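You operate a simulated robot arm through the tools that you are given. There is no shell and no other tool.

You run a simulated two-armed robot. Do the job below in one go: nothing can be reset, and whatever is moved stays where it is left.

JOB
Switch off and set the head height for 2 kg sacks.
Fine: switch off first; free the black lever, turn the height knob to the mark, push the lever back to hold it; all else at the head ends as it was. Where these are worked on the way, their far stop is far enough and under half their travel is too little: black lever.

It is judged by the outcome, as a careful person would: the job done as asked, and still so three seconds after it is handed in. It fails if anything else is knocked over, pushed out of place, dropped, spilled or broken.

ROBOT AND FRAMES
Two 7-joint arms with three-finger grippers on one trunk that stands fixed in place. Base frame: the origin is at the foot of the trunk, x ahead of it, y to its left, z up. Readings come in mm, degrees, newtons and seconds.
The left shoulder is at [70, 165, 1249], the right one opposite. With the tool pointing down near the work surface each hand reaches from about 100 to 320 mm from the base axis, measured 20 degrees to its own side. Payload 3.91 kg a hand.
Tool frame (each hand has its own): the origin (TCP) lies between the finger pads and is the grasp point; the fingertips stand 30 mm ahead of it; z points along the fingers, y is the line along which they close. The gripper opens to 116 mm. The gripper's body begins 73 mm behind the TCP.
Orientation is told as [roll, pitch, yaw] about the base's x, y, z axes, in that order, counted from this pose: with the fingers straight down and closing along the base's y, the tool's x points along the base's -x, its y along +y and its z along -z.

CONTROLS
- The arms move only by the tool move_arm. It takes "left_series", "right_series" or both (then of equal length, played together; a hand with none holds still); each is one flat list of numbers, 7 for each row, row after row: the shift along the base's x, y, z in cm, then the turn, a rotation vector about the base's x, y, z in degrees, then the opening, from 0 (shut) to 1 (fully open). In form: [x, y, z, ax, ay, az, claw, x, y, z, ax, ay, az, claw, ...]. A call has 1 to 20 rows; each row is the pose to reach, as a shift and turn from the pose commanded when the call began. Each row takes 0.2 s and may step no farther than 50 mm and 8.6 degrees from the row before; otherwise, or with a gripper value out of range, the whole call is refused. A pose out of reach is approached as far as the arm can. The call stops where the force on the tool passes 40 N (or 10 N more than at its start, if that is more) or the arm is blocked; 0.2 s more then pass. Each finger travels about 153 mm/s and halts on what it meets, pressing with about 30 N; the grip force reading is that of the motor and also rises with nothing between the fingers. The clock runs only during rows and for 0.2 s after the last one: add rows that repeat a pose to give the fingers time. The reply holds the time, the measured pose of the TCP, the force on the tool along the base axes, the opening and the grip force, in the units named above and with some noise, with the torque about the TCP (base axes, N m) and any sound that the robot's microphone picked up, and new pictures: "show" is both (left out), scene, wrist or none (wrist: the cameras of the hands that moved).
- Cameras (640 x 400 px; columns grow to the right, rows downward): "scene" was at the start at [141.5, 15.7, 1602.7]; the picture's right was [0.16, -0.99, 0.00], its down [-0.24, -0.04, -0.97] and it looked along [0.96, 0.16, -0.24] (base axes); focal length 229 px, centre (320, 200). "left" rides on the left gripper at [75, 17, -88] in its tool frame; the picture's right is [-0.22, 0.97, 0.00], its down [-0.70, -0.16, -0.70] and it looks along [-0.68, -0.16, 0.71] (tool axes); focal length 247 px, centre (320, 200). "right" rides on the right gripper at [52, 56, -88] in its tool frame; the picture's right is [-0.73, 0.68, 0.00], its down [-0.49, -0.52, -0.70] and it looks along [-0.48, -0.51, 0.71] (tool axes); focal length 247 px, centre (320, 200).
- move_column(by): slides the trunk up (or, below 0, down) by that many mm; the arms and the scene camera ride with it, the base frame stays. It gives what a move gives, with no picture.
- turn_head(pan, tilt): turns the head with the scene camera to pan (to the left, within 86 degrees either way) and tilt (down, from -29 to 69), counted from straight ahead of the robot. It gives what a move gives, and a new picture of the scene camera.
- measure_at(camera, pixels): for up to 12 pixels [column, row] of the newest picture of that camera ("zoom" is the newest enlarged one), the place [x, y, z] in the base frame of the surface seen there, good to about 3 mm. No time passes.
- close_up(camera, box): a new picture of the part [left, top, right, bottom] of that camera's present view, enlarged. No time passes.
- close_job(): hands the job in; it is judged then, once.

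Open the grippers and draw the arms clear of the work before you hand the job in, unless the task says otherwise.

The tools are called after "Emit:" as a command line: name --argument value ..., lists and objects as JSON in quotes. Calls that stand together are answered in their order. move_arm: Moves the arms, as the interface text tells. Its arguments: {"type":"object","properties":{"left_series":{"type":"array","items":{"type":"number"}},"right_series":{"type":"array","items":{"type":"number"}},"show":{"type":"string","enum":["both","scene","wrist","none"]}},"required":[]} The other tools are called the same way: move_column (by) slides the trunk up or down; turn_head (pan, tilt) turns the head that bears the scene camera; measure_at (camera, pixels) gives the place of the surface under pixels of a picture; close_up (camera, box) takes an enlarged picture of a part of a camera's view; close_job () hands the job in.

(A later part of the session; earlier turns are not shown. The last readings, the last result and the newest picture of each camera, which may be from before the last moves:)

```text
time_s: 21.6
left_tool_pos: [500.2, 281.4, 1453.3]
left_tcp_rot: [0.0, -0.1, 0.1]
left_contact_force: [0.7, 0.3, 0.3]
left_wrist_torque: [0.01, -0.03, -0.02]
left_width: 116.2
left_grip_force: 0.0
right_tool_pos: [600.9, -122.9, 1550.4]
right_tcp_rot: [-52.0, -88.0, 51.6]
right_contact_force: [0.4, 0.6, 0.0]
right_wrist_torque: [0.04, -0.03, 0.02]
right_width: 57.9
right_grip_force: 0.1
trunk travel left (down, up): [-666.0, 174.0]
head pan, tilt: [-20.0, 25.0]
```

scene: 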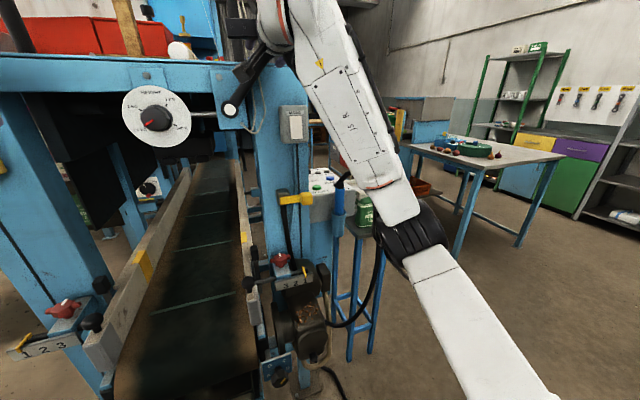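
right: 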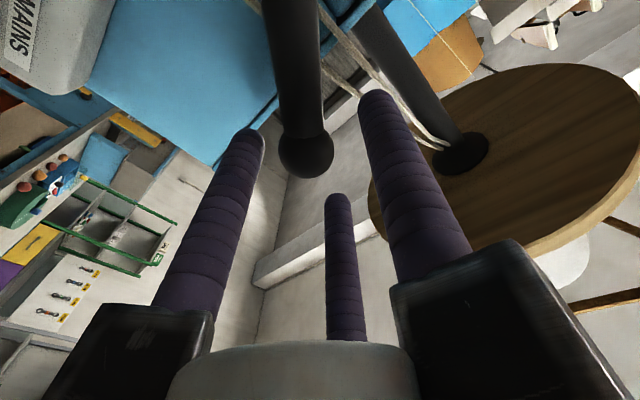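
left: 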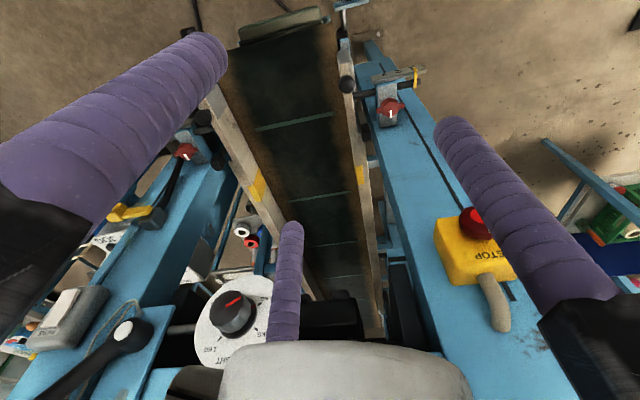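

The trunk is up and the right hand is at z=1550. I lower it back to ball height and then slide in to cage the ball.

Emit:
move_arm --right_series '[0, 0, -4, 0, 0, 0, 0.5, 0, 0, -8, 0, 0, 0, 0.5, 0, -0.1, -12.2, 0, 0, 0, 0.5, 4, -0.1, -12.3, 0, 0, 0, 0.5, 7, -0.1, -12.3, 0, 0, 0, 0.5, 8.5, -0.1, -12.3, 0, 0, 0, 0.5, 9.1, -0.1, -12.3, 0, 0, 0, 0.5, 9.1, -0.1, -12.3, 0, 0, 0, 0.5]' --show "both"

Emit:
measure_at --camera "right" --pixels '[[310, 150], [310, 120], [300, 60], [340, 30], [365, 55]]'

```text
time_s: 23.4
left_tool_pos: [499.6, 280.6, 1454.2]
left_tcp_rot: [0.0, -0.1, 0.0]
left_contact_force: [-0.7, 0.7, -0.5]
left_wrist_torque: [-0.05, 0.01, -0.02]
left_width: 116.1
left_grip_force: 0.0
right_tool_pos: [667.1, -106.3, 1437.4]
right_tcp_rot: [-53.8, -85.9, 52.1]
right_contact_force: [0.0, 0.3, 0.3]
right_wrist_torque: [-0.02, 0.0, 0.0]
right_width: 58.2
right_grip_force: 0.0
right hand out of reach, approached as far as the arm can: row 4, 5, 6, 7, 8
trunk travel left (down, up): [-666.0, 174.0]
head pan, tilt: [-20.0, 25.0]
```

scene: 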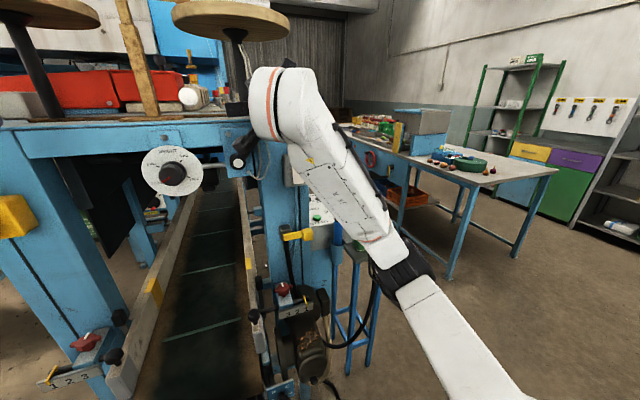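
right: 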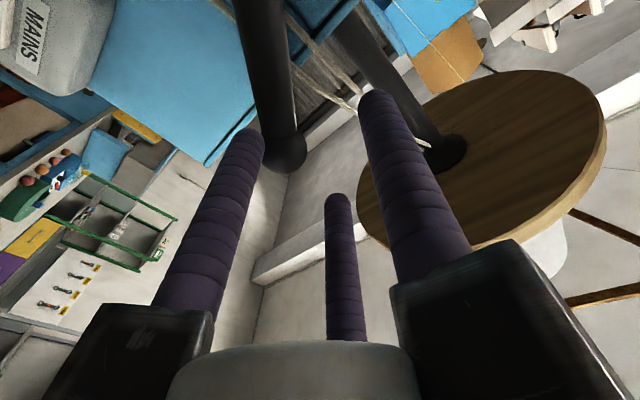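

```text
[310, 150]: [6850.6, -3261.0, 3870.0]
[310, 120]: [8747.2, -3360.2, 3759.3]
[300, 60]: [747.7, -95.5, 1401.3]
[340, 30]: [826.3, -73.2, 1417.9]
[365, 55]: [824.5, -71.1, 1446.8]
```

Raising made it worse, so the arm wants the shoulder lower, not higher. I withdraw and lower the trunk by 240 mm (both hands stay above z≈1190, clear of rails and handles).

Emit:
move_arm --right_series '[-3, 0, 0, 0, 0, 0, 0.5, -7, 0, 0, 0, 0, 0, 0.5, -7, 0, 2, 0, 0, 0, 0.5, -7, 0, 4, 0, 0, 0, 0.5]' --show "none"

Emit:
move_column --by -240

```text
time_s: 24.4
left_tool_pos: [498.7, 282.2, 1453.0]
left_tcp_rot: [0.0, 0.0, 0.0]
left_contact_force: [-0.6, -0.8, -0.1]
left_wrist_torque: [0.0, 0.03, 0.01]
left_width: 115.9
left_grip_force: 0.1
right_tool_pos: [595.4, -105.6, 1476.9]
right_tcp_rot: [-53.0, -88.1, 52.7]
right_contact_force: [-0.2, -0.8, 0.0]
right_wrist_torque: [-0.01, -0.02, -0.01]
right_width: 58.0
right_grip_force: 0.0
trunk travel left (down, up): [-666.0, 174.0]
head pan, tilt: [-20.0, 25.0]
```

```text
time_s: 26.9
left_tool_pos: [500.0, 281.1, 1213.3]
left_tcp_rot: [-0.1, -0.1, -0.1]
left_contact_force: [0.6, -0.1, -1.2]
left_wrist_torque: [0.0, 0.04, -0.01]
left_width: 115.8
left_grip_force: 0.0
right_tool_pos: [595.6, -105.5, 1236.4]
right_tcp_rot: [-52.6, -88.0, 52.2]
right_contact_force: [-0.3, 0.2, -0.7]
right_wrist_torque: [0.0, 0.01, -0.01]
right_width: 58.1
right_grip_force: 0.1
trunk travel left (down, up): [-426.0, 414.0]
head pan, tilt: [-20.0, 25.0]
```

Now I raise the right hand to ball height at x≈600 and check that the pose is truly reached.

Emit:
move_arm --right_series '[0, -0.4, 4, 0, 0, 0, 0.5, 0, -0.8, 8, 0, 0, 0, 0.5, 0, -1.2, 12, 0, 0, 0, 0.5, 0, -1.6, 16, 0, 0, 0, 0.5, 0, -1.9, 19.1, 0, 0, 0, 0.5, 3, -1.9, 19.1, 0, 0, 0, 0.5, 3, -1.9, 19.1, 0, 0, 0, 0.5]' --show "wrist"

Emit:
turn_head --pan -8 --tilt -5

```text
time_s: 28.5
left_tool_pos: [497.4, 281.1, 1213.9]
left_tcp_rot: [0.0, -0.2, 0.0]
left_contact_force: [-0.6, 0.4, 0.4]
left_wrist_torque: [-0.01, -0.06, -0.03]
left_width: 116.1
left_grip_force: 0.1
right_tool_pos: [624.7, -125.4, 1428.3]
right_tcp_rot: [-53.8, -88.0, 53.5]
right_contact_force: [0.1, -0.4, -0.6]
right_wrist_torque: [0.03, 0.02, -0.03]
right_width: 58.1
right_grip_force: 0.0
trunk travel left (down, up): [-426.0, 414.0]
head pan, tilt: [-20.0, 25.0]
```

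right: 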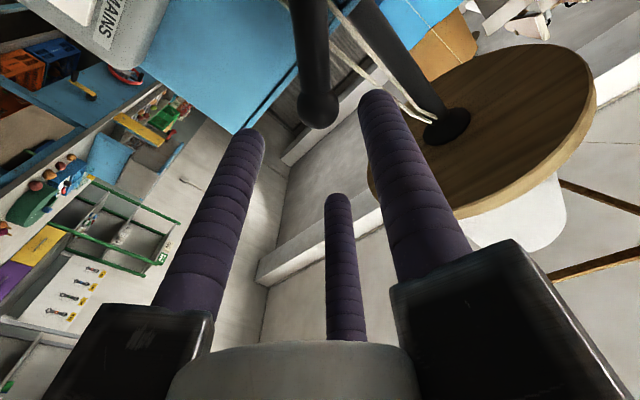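

```text
time_s: 29.5
left_tool_pos: [498.7, 282.0, 1214.2]
left_tcp_rot: [0.0, -0.1, 0.0]
left_contact_force: [-0.5, 0.2, 0.6]
left_wrist_torque: [0.0, 0.0, -0.02]
left_width: 116.1
left_grip_force: 0.0
right_tool_pos: [626.6, -125.3, 1427.2]
right_tcp_rot: [-52.3, -87.9, 52.1]
right_contact_force: [0.3, 0.1, -0.6]
right_wrist_torque: [0.0, -0.02, -0.02]
right_width: 58.1
right_grip_force: 0.1
trunk travel left (down, up): [-426.0, 414.0]
head pan, tilt: [-8.0, -5.0]
```

scene: 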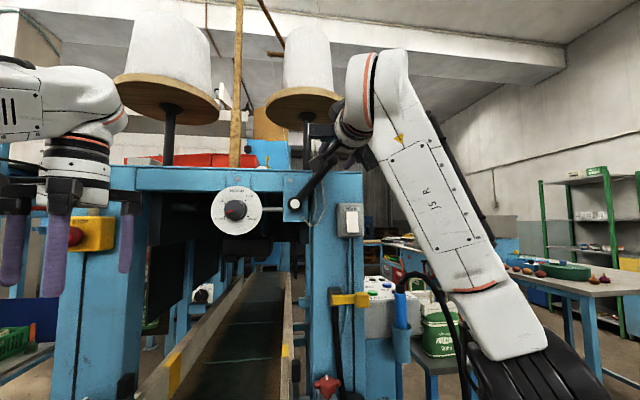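

The level pose is fully reached now at [625,-125,1428], with the ball at (320,110) between the fingers. I slide in the remaining ~66 mm.

Emit:
move_arm --right_series '[3, 0.1, 0, 0, 0, 0, 0.5, 5, 0.1, 0, 0, 0, 0, 0.5, 6, 0.1, 0, 0, 0, 0, 0.5, 6.6, 0.1, 0, 0, 0, 0, 0.5, 6.6, 0.1, 0, 0, 0, 0, 0.5]' --show "both"

Emit:
close_up --camera "scene" --box '[190, 120, 390, 260]'

```text
time_s: 30.7
left_tool_pos: [498.4, 281.1, 1213.0]
left_tcp_rot: [0.0, -0.2, -0.1]
left_contact_force: [0.7, 0.9, 0.3]
left_wrist_torque: [0.0, 0.01, 0.03]
left_width: 116.0
left_grip_force: 0.1
right_tool_pos: [693.0, -124.6, 1427.7]
right_tcp_rot: [-52.9, -88.1, 52.6]
right_contact_force: [-0.4, 0.3, -0.3]
right_wrist_torque: [-0.01, 0.03, 0.01]
right_width: 58.2
right_grip_force: 0.1
trunk travel left (down, up): [-426.0, 414.0]
head pan, tilt: [-8.0, -5.0]
```

scene: 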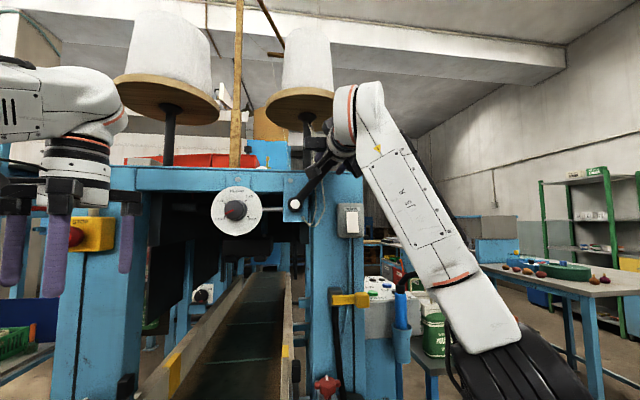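
right: 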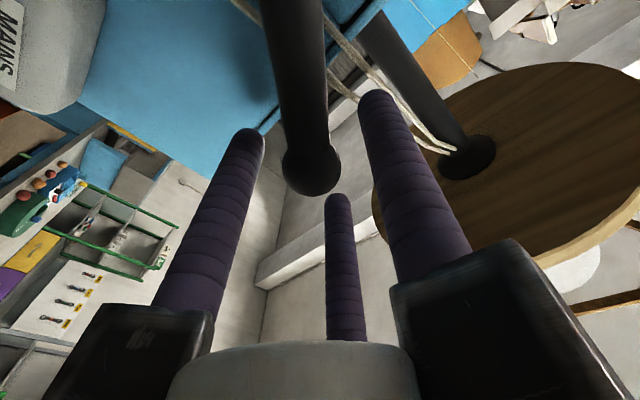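

```text
2.86 times, centred on (290, 190) of scene
```

zoom: 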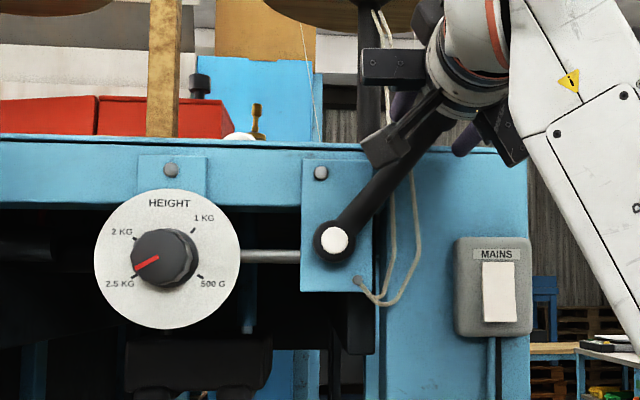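

The cage is well centred on the ball (reads (312,167), expected (320,166)), and the dial reads clearly: pointer on 2.5 KG. I try the lever counter-clockwise (up and left) first, by 8° and then 16° about the pivot at (y −32, z 1311).

Emit:
move_arm --right_series '[0, 0.84, 0.61, -4, 0, 0, 0.5, 0, 1.72, 1.17, -8, 0, 0, 0.5, 0, 2.62, 1.66, -12, 0, 0, 0.5, 0, 3.58, 2.08, -16, 0, 0, 0.5]' --show "both"

Emit:
close_up --camera "scene" --box '[190, 120, 390, 260]'

```text
time_s: 31.7
left_tool_pos: [499.0, 280.7, 1213.4]
left_tcp_rot: [0.0, -0.1, 0.0]
left_contact_force: [-0.4, -0.1, 0.5]
left_wrist_torque: [-0.02, -0.02, -0.02]
left_width: 116.2
left_grip_force: 0.0
right_tool_pos: [692.3, -87.7, 1448.3]
right_tcp_rot: [-86.4, -72.4, 85.8]
right_contact_force: [-0.4, -0.5, -1.0]
right_wrist_torque: [-0.01, -0.03, -0.02]
right_width: 58.7
right_grip_force: 0.1
trunk travel left (down, up): [-426.0, 414.0]
head pan, tilt: [-8.0, -5.0]
```

scene: 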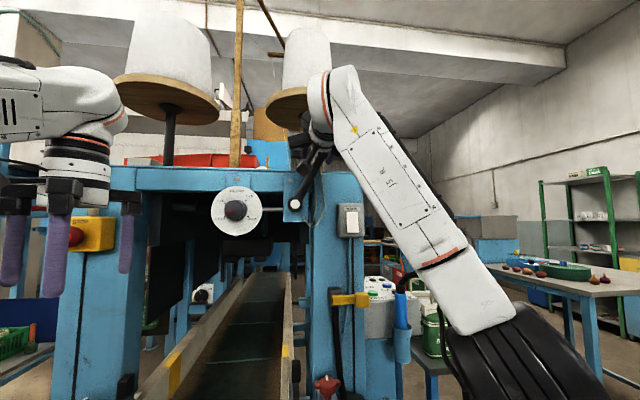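
right: 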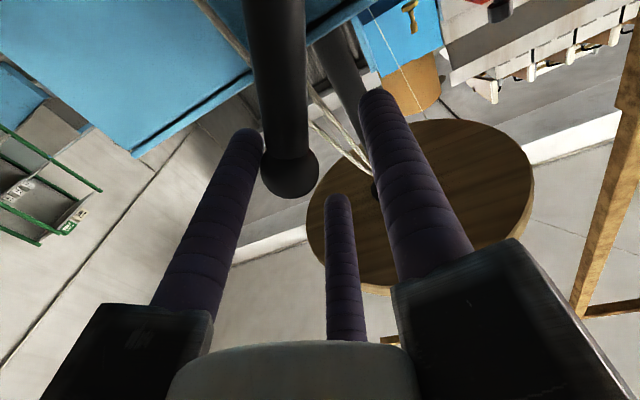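

```text
2.86 times, centred on (290, 190) of scene
```

zoom: 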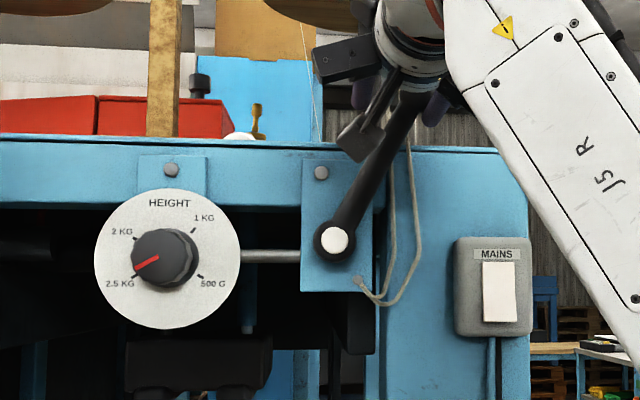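

The lever follows counter-clockwise with almost no force, so this is the freeing way. I continue along the arc up to 48° in 4° steps.

Emit:
move_arm --right_series '[0, 0.98, 0.36, -4, 0, 0, 0.5, 0, 1.97, 0.65, -8, 0, 0, 0.5, 0, 2.99, 0.87, -12, 0, 0, 0.5, 0, 4.02, 1.02, -16, 0, 0, 0.5, 0, 5.05, 1.09, -20, 0, 0, 0.5, 0, 6.09, 1.1, -24, 0, 0, 0.5, 0, 7.13, 1.03, -28, 0, 0, 0.5, 0, 8.16, 0.89, -32, 0, 0, 0.5]' --show "both"

Emit:
close_up --camera "scene" --box '[190, 120, 390, 260]'

```text
time_s: 33.5
left_tool_pos: [499.5, 280.4, 1212.9]
left_tcp_rot: [-0.1, -0.1, 0.0]
left_contact_force: [-0.4, -0.3, 0.0]
left_wrist_torque: [-0.01, -0.03, 0.0]
left_width: 116.1
left_grip_force: 0.0
right_tool_pos: [692.9, -5.5, 1456.7]
right_tcp_rot: [-89.3, -40.3, 88.4]
right_contact_force: [-0.1, -0.3, -1.0]
right_wrist_torque: [-0.04, -0.01, -0.02]
right_width: 58.3
right_grip_force: 0.8
trunk travel left (down, up): [-426.0, 414.0]
head pan, tilt: [-8.0, -5.0]
```

scene: 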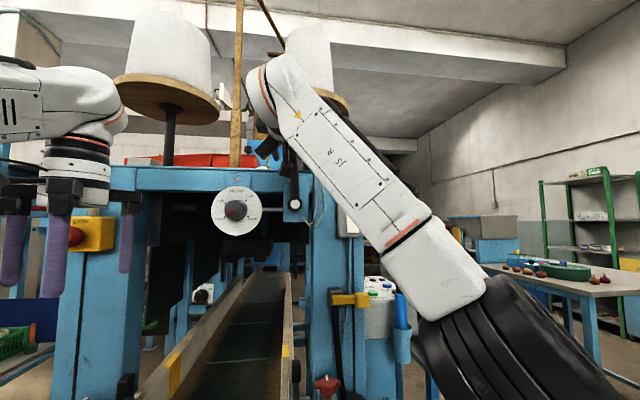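
right: 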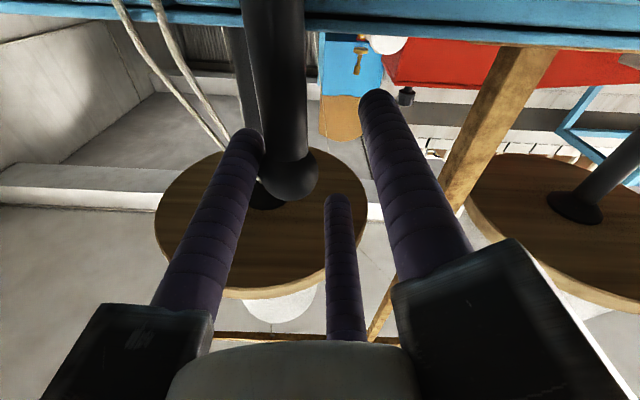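

```text
2.86 times, centred on (290, 190) of scene
```

zoom: 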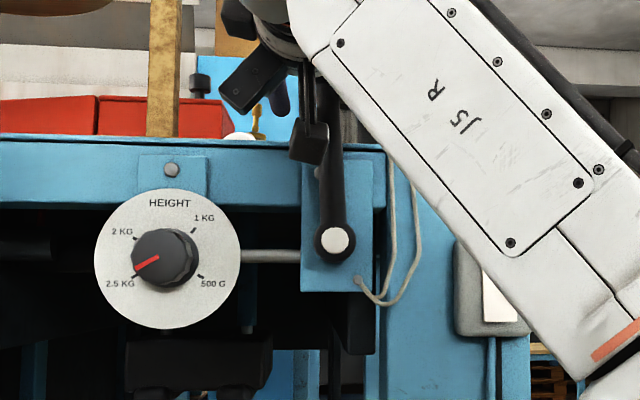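

The lever is now about vertical with no resisting force. I carry on counter-clockwise toward its far stop in 4° steps, up to 80°.

Emit:
move_arm --right_series '[0, 1.02, -0.22, -4, 0, 0, 0.5, 0, 2.01, -0.5, -8, 0, 0, 0.5, 0, 2.99, -0.85, -12, 0, 0, 0.5, 0, 3.94, -1.27, -16, 0, 0, 0.5, 0, 4.86, -1.76, -20, 0, 0, 0.5, 0, 5.74, -2.3, -24, 0, 0, 0.5, 0, 6.59, -2.91, -28, 0, 0, 0.5, 0, 7.38, -3.58, -32, 0, 0, 0.5]' --show "both"

Emit:
close_up --camera "scene" --box '[190, 120, 390, 260]'

```text
time_s: 35.3
left_tool_pos: [495.9, 278.4, 1215.4]
left_tcp_rot: [0.2, -0.3, 0.2]
left_contact_force: [-0.1, 0.6, 0.1]
left_wrist_torque: [-0.06, 0.01, 0.0]
left_width: 115.9
left_grip_force: 0.0
right_tool_pos: [695.1, 42.9, 1428.7]
right_tcp_rot: [-90.3, -11.1, 87.5]
right_contact_force: [-11.7, -36.5, -7.2]
right_wrist_torque: [0.82, 0.11, -0.89]
right_width: 75.0
right_grip_force: 17.5
trunk travel left (down, up): [-426.0, 414.0]
head pan, tilt: [-8.0, -5.0]
stopped in row 8 (right hand): the force on the tool passed its limit at 42 N (the readings are from after the stop); the commanded pose is now the measured one
```

scene: 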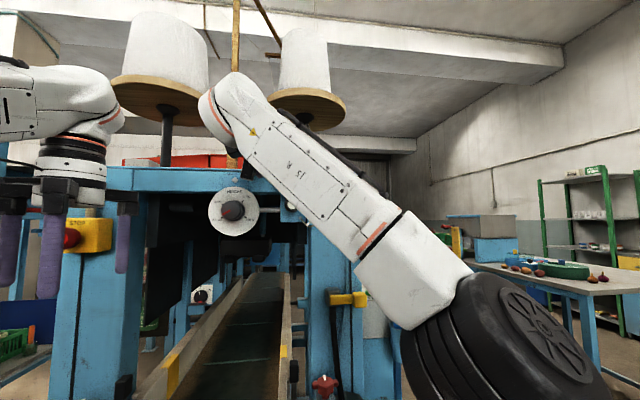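
right: 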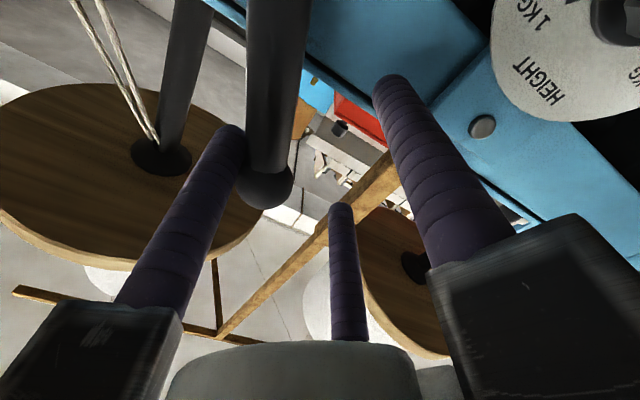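

```text
2.86 times, centred on (290, 190) of scene
```

zoom: 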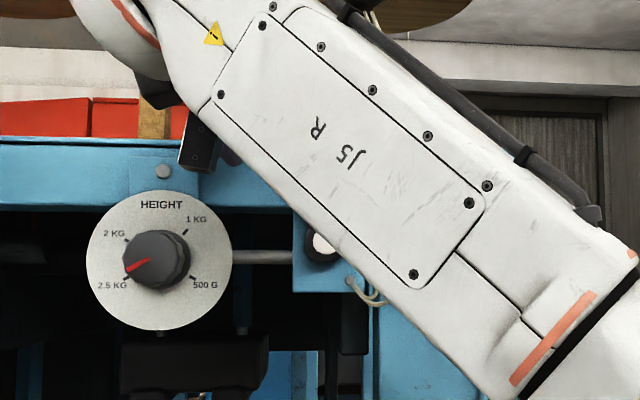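

The hand met a firm stop at ~42 N with the lever well past vertical. I ease the hand back a little to release the load and check whether the lever stays.

Emit:
move_arm --right_series '[0, -0.5, 0.3, 0, 0, 0, 0.5, 0, -1.0, 0.6, 0, 0, 0, 0.5, 0, -1.0, 0.6, 0, 0, 0, 0.5]' --show "wrist"

Emit:
measure_at --camera "right" --pixels '[[265, 185], [270, 140], [275, 80], [280, 30], [300, 130]]'

```text
time_s: 36.1
left_tool_pos: [500.6, 275.6, 1215.0]
left_tcp_rot: [0.4, 0.0, 0.2]
left_contact_force: [0.2, -0.1, -0.3]
left_wrist_torque: [-0.04, 0.03, 0.0]
left_width: 116.1
left_grip_force: 0.0
right_tool_pos: [696.5, 39.5, 1432.7]
right_tcp_rot: [-90.1, -10.6, 88.2]
right_contact_force: [-6.1, -29.2, -18.2]
right_wrist_torque: [1.08, 0.06, -0.48]
right_width: 69.2
right_grip_force: 10.6
trunk travel left (down, up): [-426.0, 414.0]
head pan, tilt: [-8.0, -5.0]
```

right: 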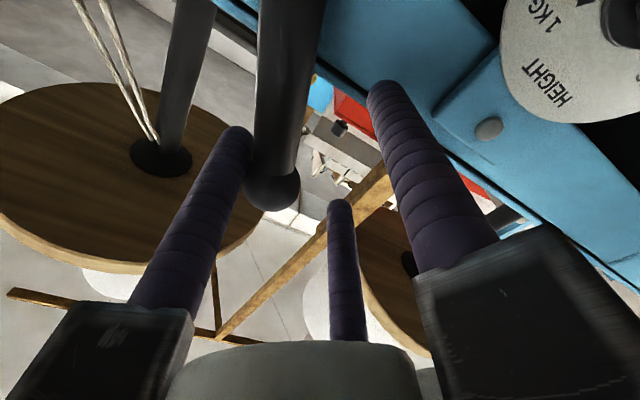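

```text
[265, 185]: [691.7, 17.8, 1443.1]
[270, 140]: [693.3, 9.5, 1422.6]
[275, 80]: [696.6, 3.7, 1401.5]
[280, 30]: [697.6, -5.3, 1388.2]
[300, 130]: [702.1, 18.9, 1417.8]
```

The ball is at about (y 20, z 1443), i.e. ~60° from its locked place, and the hand still presses on it. I back off another ~14 mm to free the contact before drawing out.

Emit:
move_arm --right_series '[0, -0.6, 0.3, 0, 0, 0, 0.5, 0, -1.2, 0.6, 0, 0, 0, 0.5, 0, -1.2, 0.6, 0, 0, 0, 0.5]' --show "wrist"

Emit:
measure_at --camera "right" --pixels '[[265, 185], [270, 140], [275, 80], [280, 30], [300, 130]]'

```text
time_s: 36.9
left_tool_pos: [498.8, 282.9, 1213.7]
left_tcp_rot: [0.1, 0.0, 0.2]
left_contact_force: [-0.5, 0.3, -0.1]
left_wrist_torque: [-0.05, 0.0, -0.02]
left_width: 115.8
left_grip_force: 0.1
right_tool_pos: [692.6, 36.0, 1438.5]
right_tcp_rot: [-90.5, -10.0, 88.4]
right_contact_force: [2.7, -9.2, -0.3]
right_wrist_torque: [0.06, -0.05, 0.02]
right_width: 61.9
right_grip_force: 4.3
trunk travel left (down, up): [-426.0, 414.0]
head pan, tilt: [-8.0, -5.0]
```

right: 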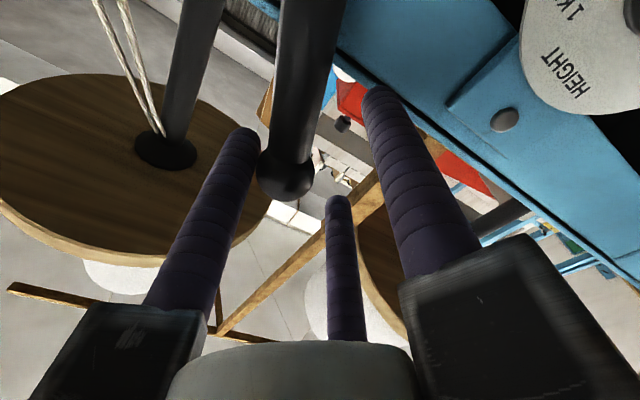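

```text
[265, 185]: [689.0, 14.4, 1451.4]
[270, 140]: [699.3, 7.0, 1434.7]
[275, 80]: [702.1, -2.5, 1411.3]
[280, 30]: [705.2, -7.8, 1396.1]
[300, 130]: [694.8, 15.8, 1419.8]
```

Force is down to ~9 N. I back off 8 mm more, then draw the hand straight out along −x.

Emit:
move_arm --right_series '[0, -0.5, 0.2, 0, 0, 0, 0.5, 0, -0.9, 0.3, 0, 0, 0, 0.5, 0, -0.9, 0.3, 0, 0, 0, 0.5, -2, -0.9, 0.3, 0, 0, 0, 0.5, -4.5, -0.9, 0.3, 0, 0, 0, 0.5, -7.5, -0.9, 0.3, 0, 0, 0, 0.5, -9, -0.9, 0.3, 0, 0, 0, 0.5]' --show "both"

Emit:
measure_at --camera "right" --pixels '[[310, 130], [300, 90], [300, 60]]'

```text
time_s: 38.5
left_tool_pos: [498.0, 283.8, 1213.2]
left_tcp_rot: [-0.1, -0.1, 0.2]
left_contact_force: [0.3, -0.8, 0.0]
left_wrist_torque: [0.02, -0.01, -0.01]
left_width: 116.0
left_grip_force: 0.0
right_tool_pos: [603.3, 27.5, 1440.9]
right_tcp_rot: [-90.2, -10.2, 88.3]
right_contact_force: [0.9, -0.8, 0.3]
right_wrist_torque: [0.02, 0.03, 0.02]
right_width: 57.8
right_grip_force: 0.0
trunk travel left (down, up): [-426.0, 414.0]
head pan, tilt: [-8.0, -5.0]
```

scene: 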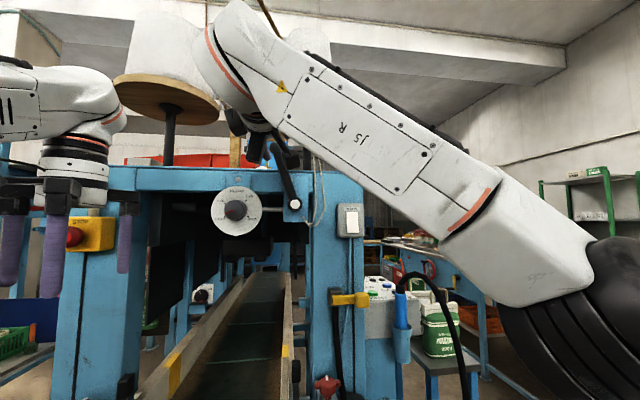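
right: 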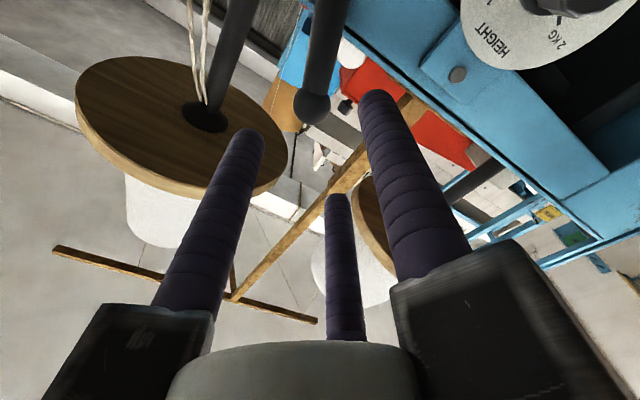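

```text
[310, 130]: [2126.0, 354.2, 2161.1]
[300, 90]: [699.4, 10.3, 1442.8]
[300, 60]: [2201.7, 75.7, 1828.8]
```

The lever rests at its far stop (ball ~ (y 12, z 1447)) and the hand is clear. Now I move the right hand back to the right with its roll undone, and bring the left hand level, pointing forward, in front of the knob with tips at x≈620.

Emit:
move_arm --right_series '[0, -1.64, 0, 7.1, 0, 0, 0.5, 0, -3.28, 0, 14.2, 0, 0, 0.5, 0, -4.92, 0, 21.3, 0, 0, 0.5, 0, -6.56, 0, 28.4, 0, 0, 0.5, 0, -8.2, 0, 35.5, 0, 0, 0.5, 0, -9.84, 0, 42.6, 0, 0, 0.5, 0, -11.48, 0, 49.7, 0, 0, 0.5, 0, -13.12, 0, 56.8, 0, 0, 0.5, 0, -14.76, 0, 63.9, 0, 0, 0.5, 0, -16.4, 0, 71, 0, 0, 0.5, 0, -18.04, 0, 78, 0, 0, 0.5, 0, -18.04, 0, 78, 0, 0, 0.5]' --left_series '[0.82, 0, 0.76, 0, -8.18, 0, 1, 1.64, 0, 1.52, 0, -16.36, 0, 1, 2.46, 0, 2.28, 0, -24.54, 0, 1, 3.28, 0, 3.04, 0, -32.72, 0, 1, 4.1, 0, 3.8, 0, -40.9, 0, 1, 4.92, -2.2, 4.56, 0, -49.08, 0, 1, 5.74, -4.4, 5.32, 0, -57.26, 0, 1, 6.56, -6.6, 6.08, 0, -65.44, 0, 1, 7.38, -8.8, 6.84, 0, -73.62, 0, 1, 8.2, -11, 7.6, 0, -81.8, 0, 1, 9.0, -13.2, 8.4, 0, -90, 0, 1, 9.0, -13.2, 8.4, 0, -90, 0, 1]' --show "both"

```text
time_s: 41.1
left_tool_pos: [588.9, 151.1, 1297.5]
left_tcp_rot: [-123.9, -89.7, 123.7]
left_contact_force: [0.4, 0.5, -0.3]
left_wrist_torque: [0.01, 0.04, -0.04]
left_width: 115.7
left_grip_force: 0.0
right_tool_pos: [603.5, -152.7, 1442.7]
right_tcp_rot: [-47.3, -87.4, 46.4]
right_contact_force: [-0.5, 0.0, 0.9]
right_wrist_torque: [-0.01, 0.0, 0.0]
right_width: 57.9
right_grip_force: 0.1
trunk travel left (down, up): [-426.0, 414.0]
head pan, tilt: [-8.0, -5.0]
```

scene: 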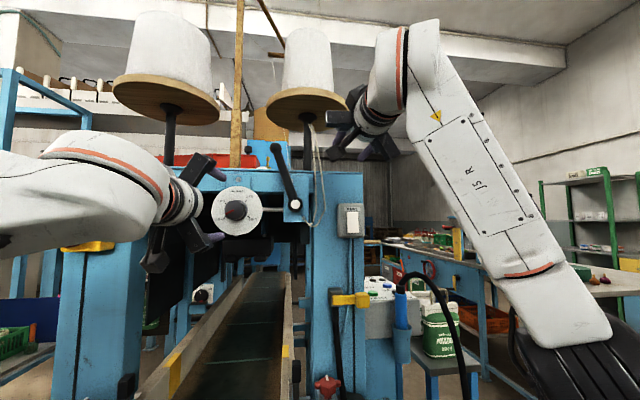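
right: 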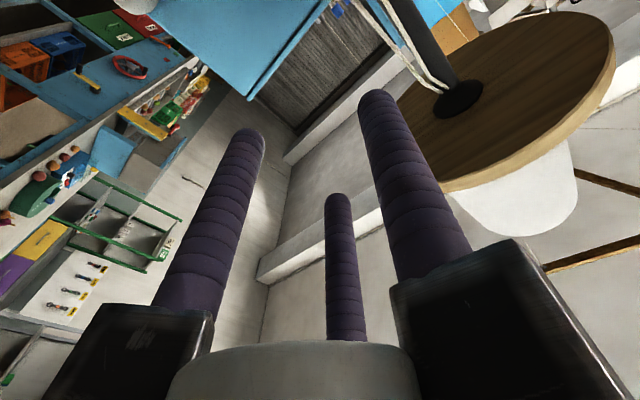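
left: 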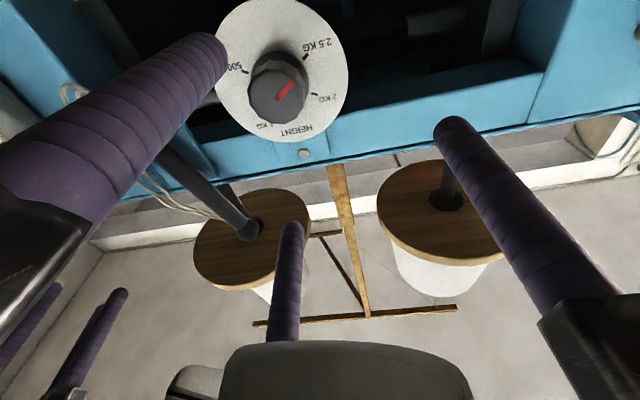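

Both hands are placed well. I take a close view of the dial and measure the knob for an exact centre.

Emit:
close_up --camera "scene" --box '[205, 180, 275, 240]'

Emit:
measure_at --camera "zoom" --pixels '[[280, 200], [230, 200], [330, 200], [280, 150], [280, 250], [60, 200], [480, 200], [290, 20], [290, 370]]'

Emit:
close_up --camera "left" --box '[200, 0, 370, 150]'

Emit:
measure_at --camera "zoom" --pixels '[[280, 230], [290, 150], [345, 240], [420, 120], [430, 255], [200, 330], [120, 180]]'

```text
6.67 times, centred on (240, 210) of scene
```

zoom: 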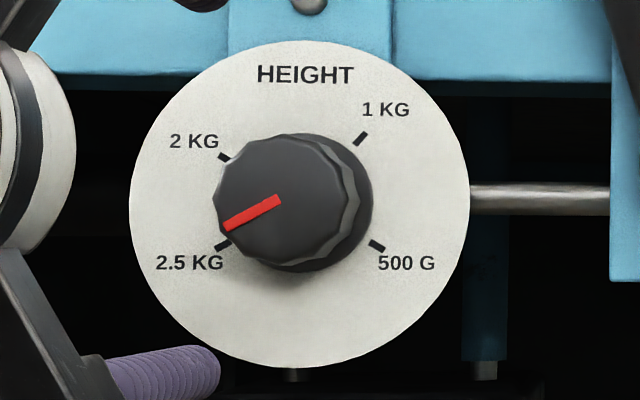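

```text
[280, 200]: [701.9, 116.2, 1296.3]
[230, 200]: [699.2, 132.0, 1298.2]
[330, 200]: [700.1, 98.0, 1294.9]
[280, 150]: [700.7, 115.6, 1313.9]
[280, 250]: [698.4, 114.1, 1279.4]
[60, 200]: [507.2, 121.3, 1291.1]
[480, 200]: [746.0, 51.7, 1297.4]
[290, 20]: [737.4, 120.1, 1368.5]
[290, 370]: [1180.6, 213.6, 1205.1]
```

```text
2.67 times, centred on (285, 75) of left
```

zoom: 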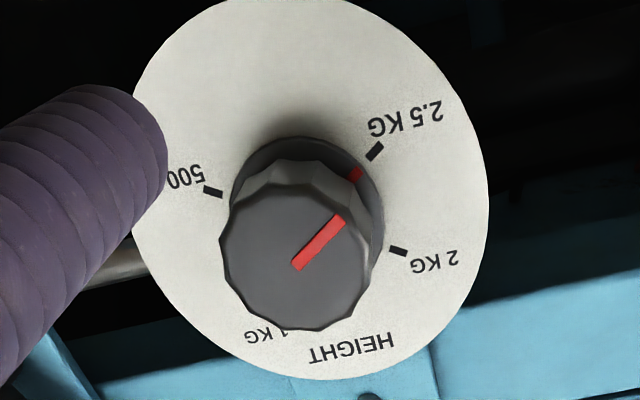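

```text
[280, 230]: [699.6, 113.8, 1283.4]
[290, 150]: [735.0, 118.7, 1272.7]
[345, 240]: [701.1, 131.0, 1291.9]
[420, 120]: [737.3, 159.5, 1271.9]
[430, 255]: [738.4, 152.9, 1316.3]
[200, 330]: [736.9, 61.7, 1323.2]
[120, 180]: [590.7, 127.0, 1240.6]
```

Ticks read from the dial centre: 2.5 KG at −117°, 2 KG at −58°, pointer at −117°, so the knob needs about +59° clockwise. The knob axis is near (y 115.5, z 1296); I line the left hand up on it at 0.6 opening and move in part way.

Emit:
move_arm --left_series '[0, -1.8, -0.1, 0, 0, 0, 0.6, 0, -3.56, -0.15, 0, 0, 0, 0.6, 3, -3.56, -0.15, 0, 0, 0, 0.6, 5, -3.56, -0.15, 0, 0, 0, 0.6, 5, -3.56, -0.15, 0, 0, 0, 0.6]' --show "both"

Emit:
close_up --camera "left" --box '[160, 0, 480, 200]'

```text
time_s: 42.3
left_tool_pos: [638.6, 115.9, 1295.2]
left_tcp_rot: [-112.6, -89.9, 112.5]
left_contact_force: [0.0, 0.9, 0.1]
left_wrist_torque: [-0.01, 0.01, 0.0]
left_width: 69.5
left_grip_force: 0.0
right_tool_pos: [603.2, -153.5, 1442.4]
right_tcp_rot: [-47.6, -87.3, 46.9]
right_contact_force: [0.1, -0.4, 0.8]
right_wrist_torque: [0.01, 0.0, 0.02]
right_width: 58.3
right_grip_force: 0.1
trunk travel left (down, up): [-426.0, 414.0]
head pan, tilt: [-8.0, -5.0]
```

scene: 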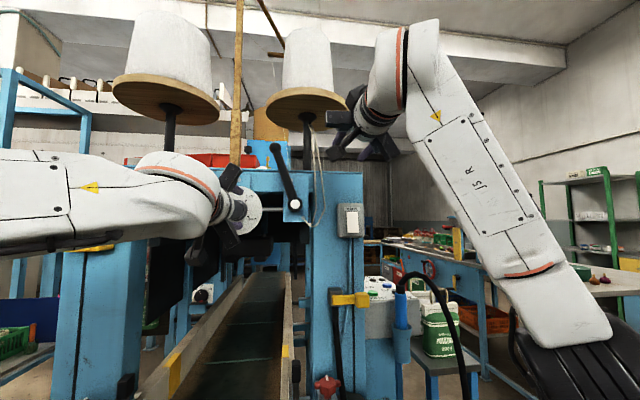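
left: 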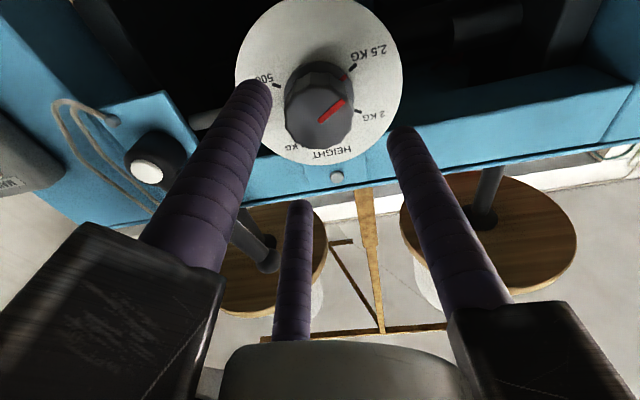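

```text
2.00 times, centred on (320, 100) of left
```

zoom: 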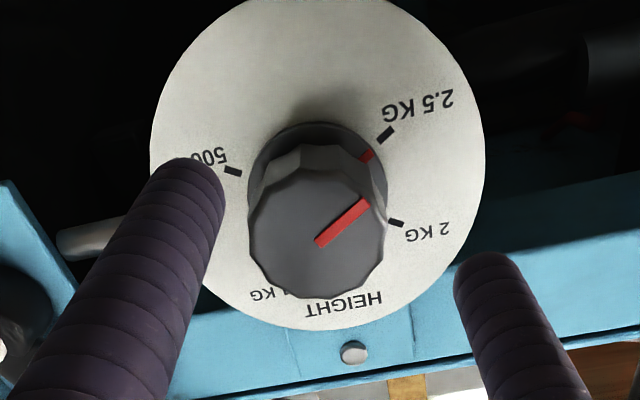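

The knob sits within ~2 mm of where the hand's axis points. I move in to x≈694 (tips ~13 mm short of the dial plate) and close gently onto the knob.

Emit:
move_arm --left_series '[2, -0.1, 0, 0, 0, 0, 0.6, 4, -0.1, 0, 0, 0, 0, 0.6, 5.5, -0.1, 0, 0, 0, 0, 0.6, 5.5, -0.1, 0, 0, 0, 0, 0.5, 5.5, -0.1, 0, 0, 0, 0, 0.35, 5.5, -0.1, 0, 0, 0, 0, 0, 5.5, -0.1, 0, 0, 0, 0, 0]' --show "both"

Emit:
close_up --camera "left" --box '[160, 0, 480, 200]'

```text
time_s: 43.9
left_tool_pos: [693.3, 114.7, 1294.5]
left_tcp_rot: [-97.6, -89.8, 97.5]
left_contact_force: [-1.3, 1.3, -5.5]
left_wrist_torque: [-0.05, 0.16, 0.04]
left_width: 44.9
left_grip_force: 45.2
right_tool_pos: [603.3, -153.6, 1441.9]
right_tcp_rot: [-47.4, -87.4, 46.7]
right_contact_force: [0.2, -0.4, -0.3]
right_wrist_torque: [0.01, -0.03, -0.02]
right_width: 58.0
right_grip_force: 0.0
trunk travel left (down, up): [-426.0, 414.0]
head pan, tilt: [-8.0, -5.0]
```

scene: 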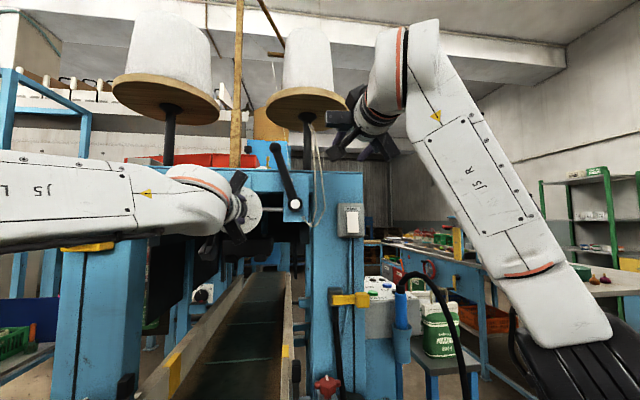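
left: 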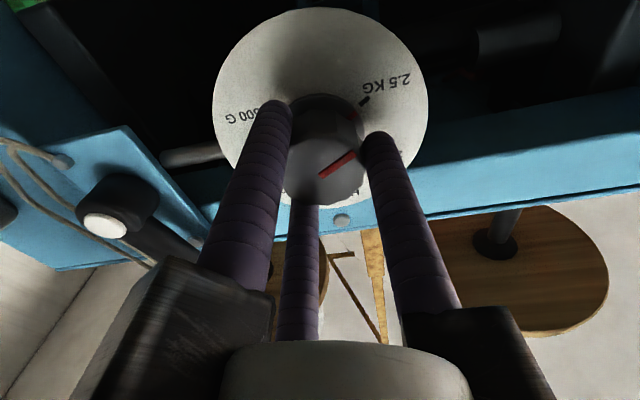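

```text
2.00 times, centred on (320, 100) of left
```

zoom: 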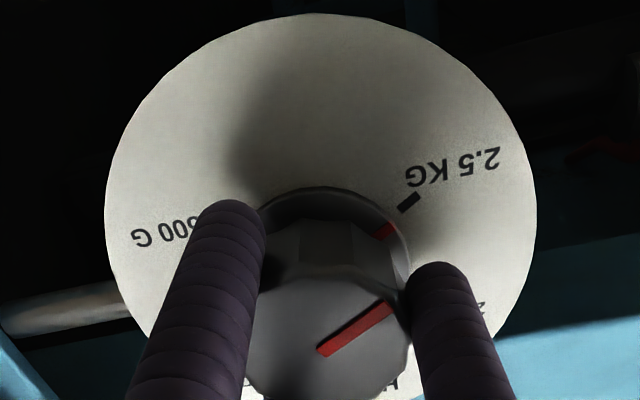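

The knob is held (44.9 mm wide, light side force). I roll the hand clockwise (about +x) by 59° in about 5° steps.

Emit:
move_arm --left_series '[0, 0, 0.1, 4.9, 0, 0, 0, 0, 0, 0.1, 9.8, 0, 0, 0, 0, 0, 0.1, 14.7, 0, 0, 0, 0, 0, 0.1, 19.6, 0, 0, 0, 0, 0, 0.1, 24.5, 0, 0, 0, 0, 0, 0.1, 29.4, 0, 0, 0, 0, 0, 0.1, 34.3, 0, 0, 0, 0, 0, 0.1, 39.2, 0, 0, 0, 0, 0, 0.1, 44.1, 0, 0, 0, 0, 0, 0.1, 49, 0, 0, 0, 0, 0, 0.1, 54, 0, 0, 0, 0, 0, 0.1, 59, 0, 0, 0, 0, 0, 0.1, 59, 0, 0, 0]' --show "both"

Emit:
close_up --camera "left" --box '[160, 0, 480, 200]'

```text
time_s: 46.7
left_tool_pos: [693.1, 114.0, 1294.8]
left_tcp_rot: [89.7, -31.1, -90.1]
left_contact_force: [-14.1, 1.6, -28.5]
left_wrist_torque: [0.01, 0.58, 0.52]
left_width: 44.7
left_grip_force: 45.3
right_tool_pos: [603.3, -152.9, 1440.7]
right_tcp_rot: [-47.7, -87.3, 46.9]
right_contact_force: [-0.2, -0.4, 1.3]
right_wrist_torque: [-0.04, -0.02, 0.03]
right_width: 58.1
right_grip_force: 0.1
trunk travel left (down, up): [-426.0, 414.0]
head pan, tilt: [-8.0, -5.0]
```

scene: 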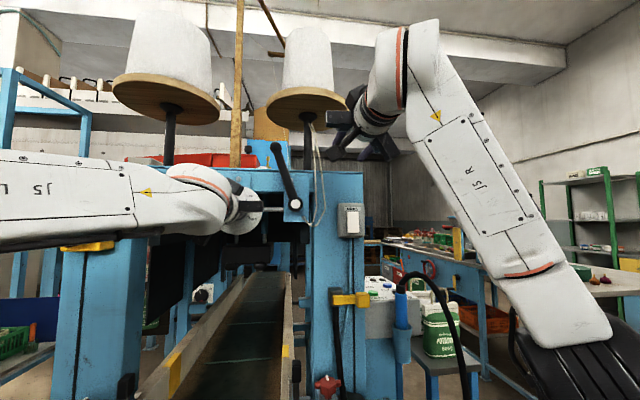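
left: 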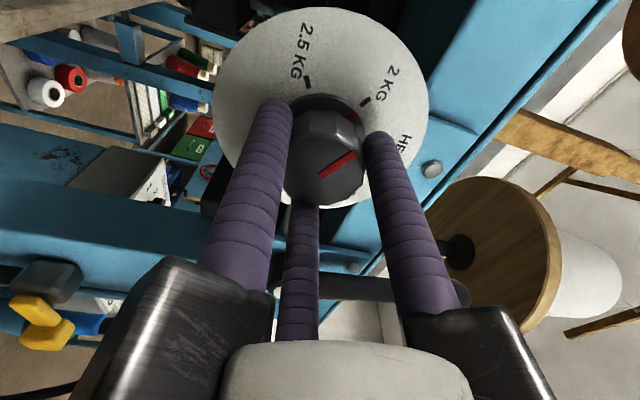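

```text
2.00 times, centred on (320, 100) of left
```

zoom: 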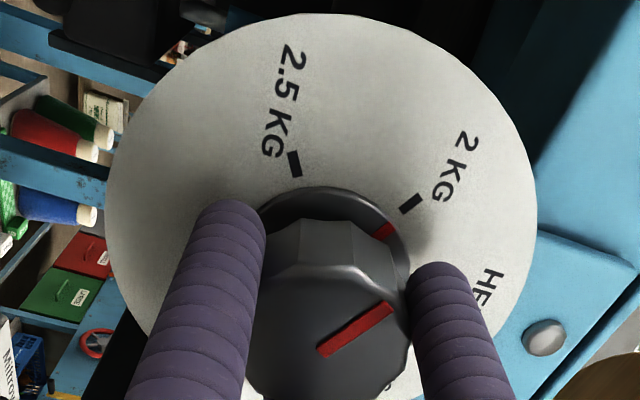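

The skirt's red mark now stands at the 2 KG tick ((385,232) vs tick (411,204), the same relation as it had to 2.5 KG before). I open the fingers and draw straight back to inspect.

Emit:
move_arm --left_series '[0, 0, 0, 0, 0, 0, 0.45, 0, 0, 0, 0, 0, 0, 0.6, 0, 0, 0, 0, 0, 0, 0.6, -2, 0, 0, 0, 0, 0, 0.6, -5, 0, 0, 0, 0, 0, 0.6, -8, 0, 0, 0, 0, 0, 0.6, -10, 2, 0, 0, 0, 0, 0.6, -10, 6, 0, 0, 0, 0, 0.6, -10, 10, 0, 0, 0, 0, 0.6, -10, 14, 0, 0, 0, 0, 0.6, -10, 14, 0, 0, 0, 0, 0.6]' --show "both"

Emit:
close_up --camera "scene" --box '[205, 180, 275, 240]'

```text
time_s: 49.1
left_tool_pos: [594.2, 252.8, 1297.5]
left_tcp_rot: [90.1, -31.1, -90.1]
left_contact_force: [0.1, -0.4, -0.3]
left_wrist_torque: [0.02, 0.03, 0.08]
left_width: 69.7
left_grip_force: 0.0
right_tool_pos: [604.1, -156.3, 1440.2]
right_tcp_rot: [-46.4, -87.5, 45.6]
right_contact_force: [0.2, -1.5, -0.2]
right_wrist_torque: [-0.02, 0.01, -0.01]
right_width: 58.0
right_grip_force: 0.0
trunk travel left (down, up): [-426.0, 414.0]
head pan, tilt: [-8.0, -5.0]
```

scene: 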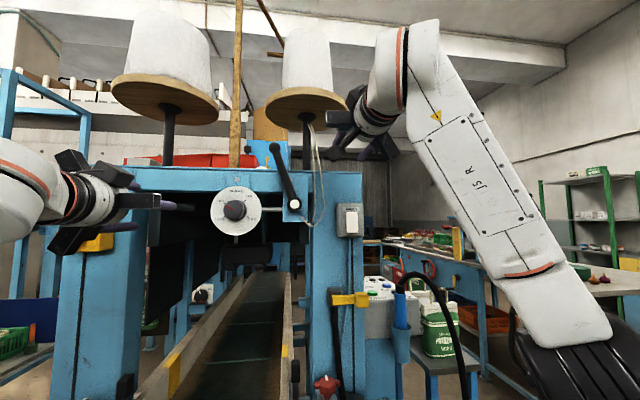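
left: 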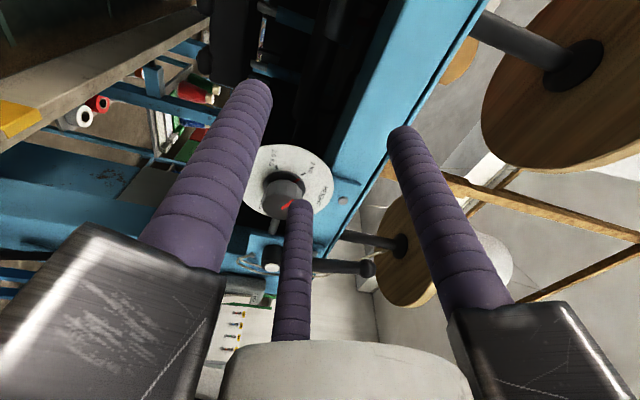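

```text
6.67 times, centred on (240, 210) of scene
```

zoom: 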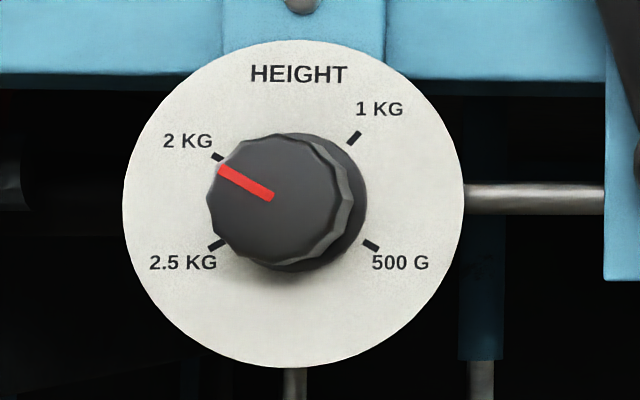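

The pointer now stands near 2 KG but may be a few degrees short. I take a tighter enlargement and measure pointer and tick directions exactly.

Emit:
close_up --camera "scene" --box '[216, 192, 256, 217]'

Emit:
measure_at --camera "zoom" --pixels '[[150, 160], [190, 180], [230, 205], [270, 225], [110, 125], [100, 355], [530, 60], [560, 350]]'

```text
16.00 times, centred on (236, 204) of scene
```

zoom: 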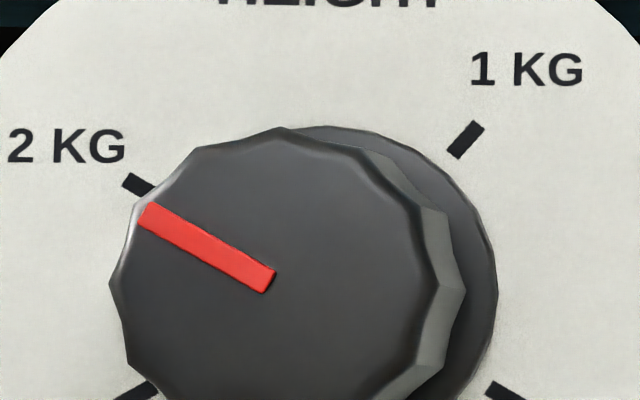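

```text
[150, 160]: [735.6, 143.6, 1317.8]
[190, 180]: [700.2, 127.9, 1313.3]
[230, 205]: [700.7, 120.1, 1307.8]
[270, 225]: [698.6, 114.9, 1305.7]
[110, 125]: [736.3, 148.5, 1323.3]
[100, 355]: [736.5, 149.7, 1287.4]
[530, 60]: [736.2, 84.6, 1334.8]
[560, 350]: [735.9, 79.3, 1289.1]
```

By perspective-corrected angles the pointer is at about −61° and the 2 KG tick at about −59°, so it is close. To check better against the skirt mark, I bring the left wrist camera to an unobstructed spot in front of the knob (tips stay at x≈620).

Emit:
move_arm --left_series '[0, -4, 1, 0, 0, 0, 1, 0, -8, 2, 0, 0, 0, 1, 0, -11.9, 2.9, 0, 0, 0, 1, 0, -11.9, 2.9, 0, 0, 0, 1]' --show "wrist"

Emit:
close_up --camera "left" --box '[200, 0, 370, 150]'

```text
time_s: 50.1
left_tool_pos: [593.6, 136.0, 1325.8]
left_tcp_rot: [90.0, -31.3, -90.0]
left_contact_force: [0.3, 0.5, 0.3]
left_wrist_torque: [0.0, -0.02, -0.05]
left_width: 116.1
left_grip_force: 0.0
right_tool_pos: [603.7, -152.7, 1442.4]
right_tcp_rot: [-48.4, -87.3, 47.7]
right_contact_force: [-0.6, -0.3, -0.2]
right_wrist_torque: [-0.03, 0.0, -0.03]
right_width: 57.7
right_grip_force: 0.1
trunk travel left (down, up): [-426.0, 414.0]
head pan, tilt: [-8.0, -5.0]
```

left: 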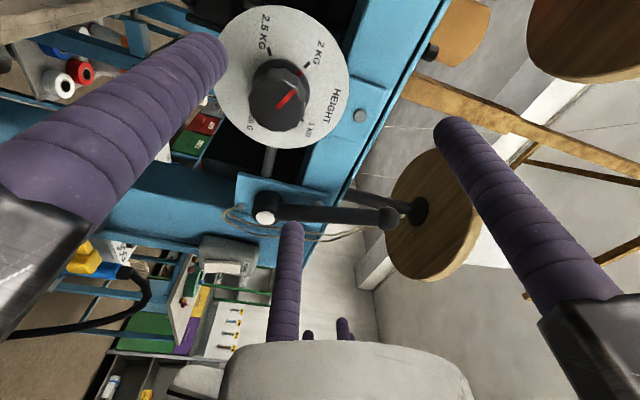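

```text
2.67 times, centred on (285, 75) of left
```

zoom: 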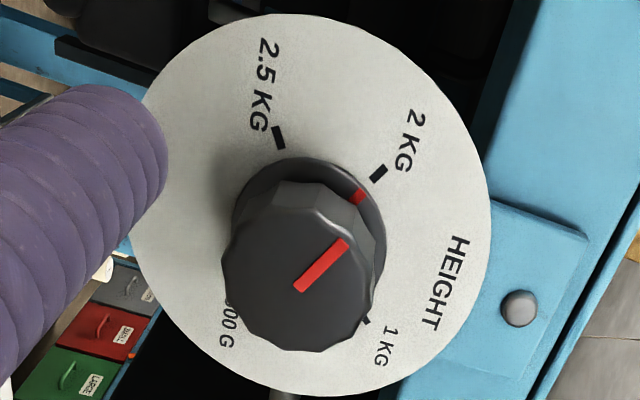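

The skirt's red mark at (360,196) lines up toward the 2 KG tick at (378,173), as it did to 2.5 KG before. I enlarge further to judge any remaining error.

Emit:
close_up --camera "left" --box '[245, 50, 325, 100]'

Emit:
measure_at --camera "zoom" --pixels '[[482, 145], [435, 195], [400, 320], [285, 445], [420, 300], [330, 380]]'

```text
8.00 times, centred on (285, 75) of left
```

zoom: 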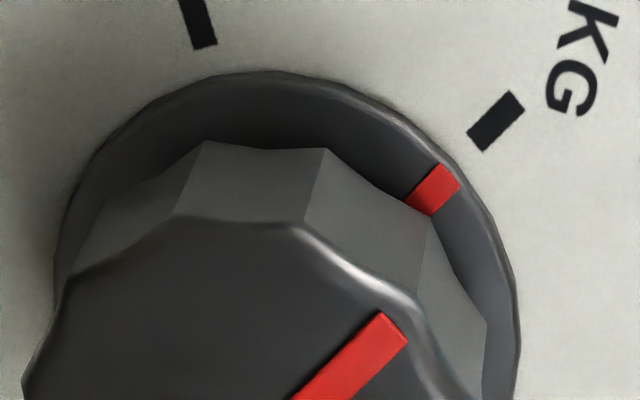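

```text
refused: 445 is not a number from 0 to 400
```

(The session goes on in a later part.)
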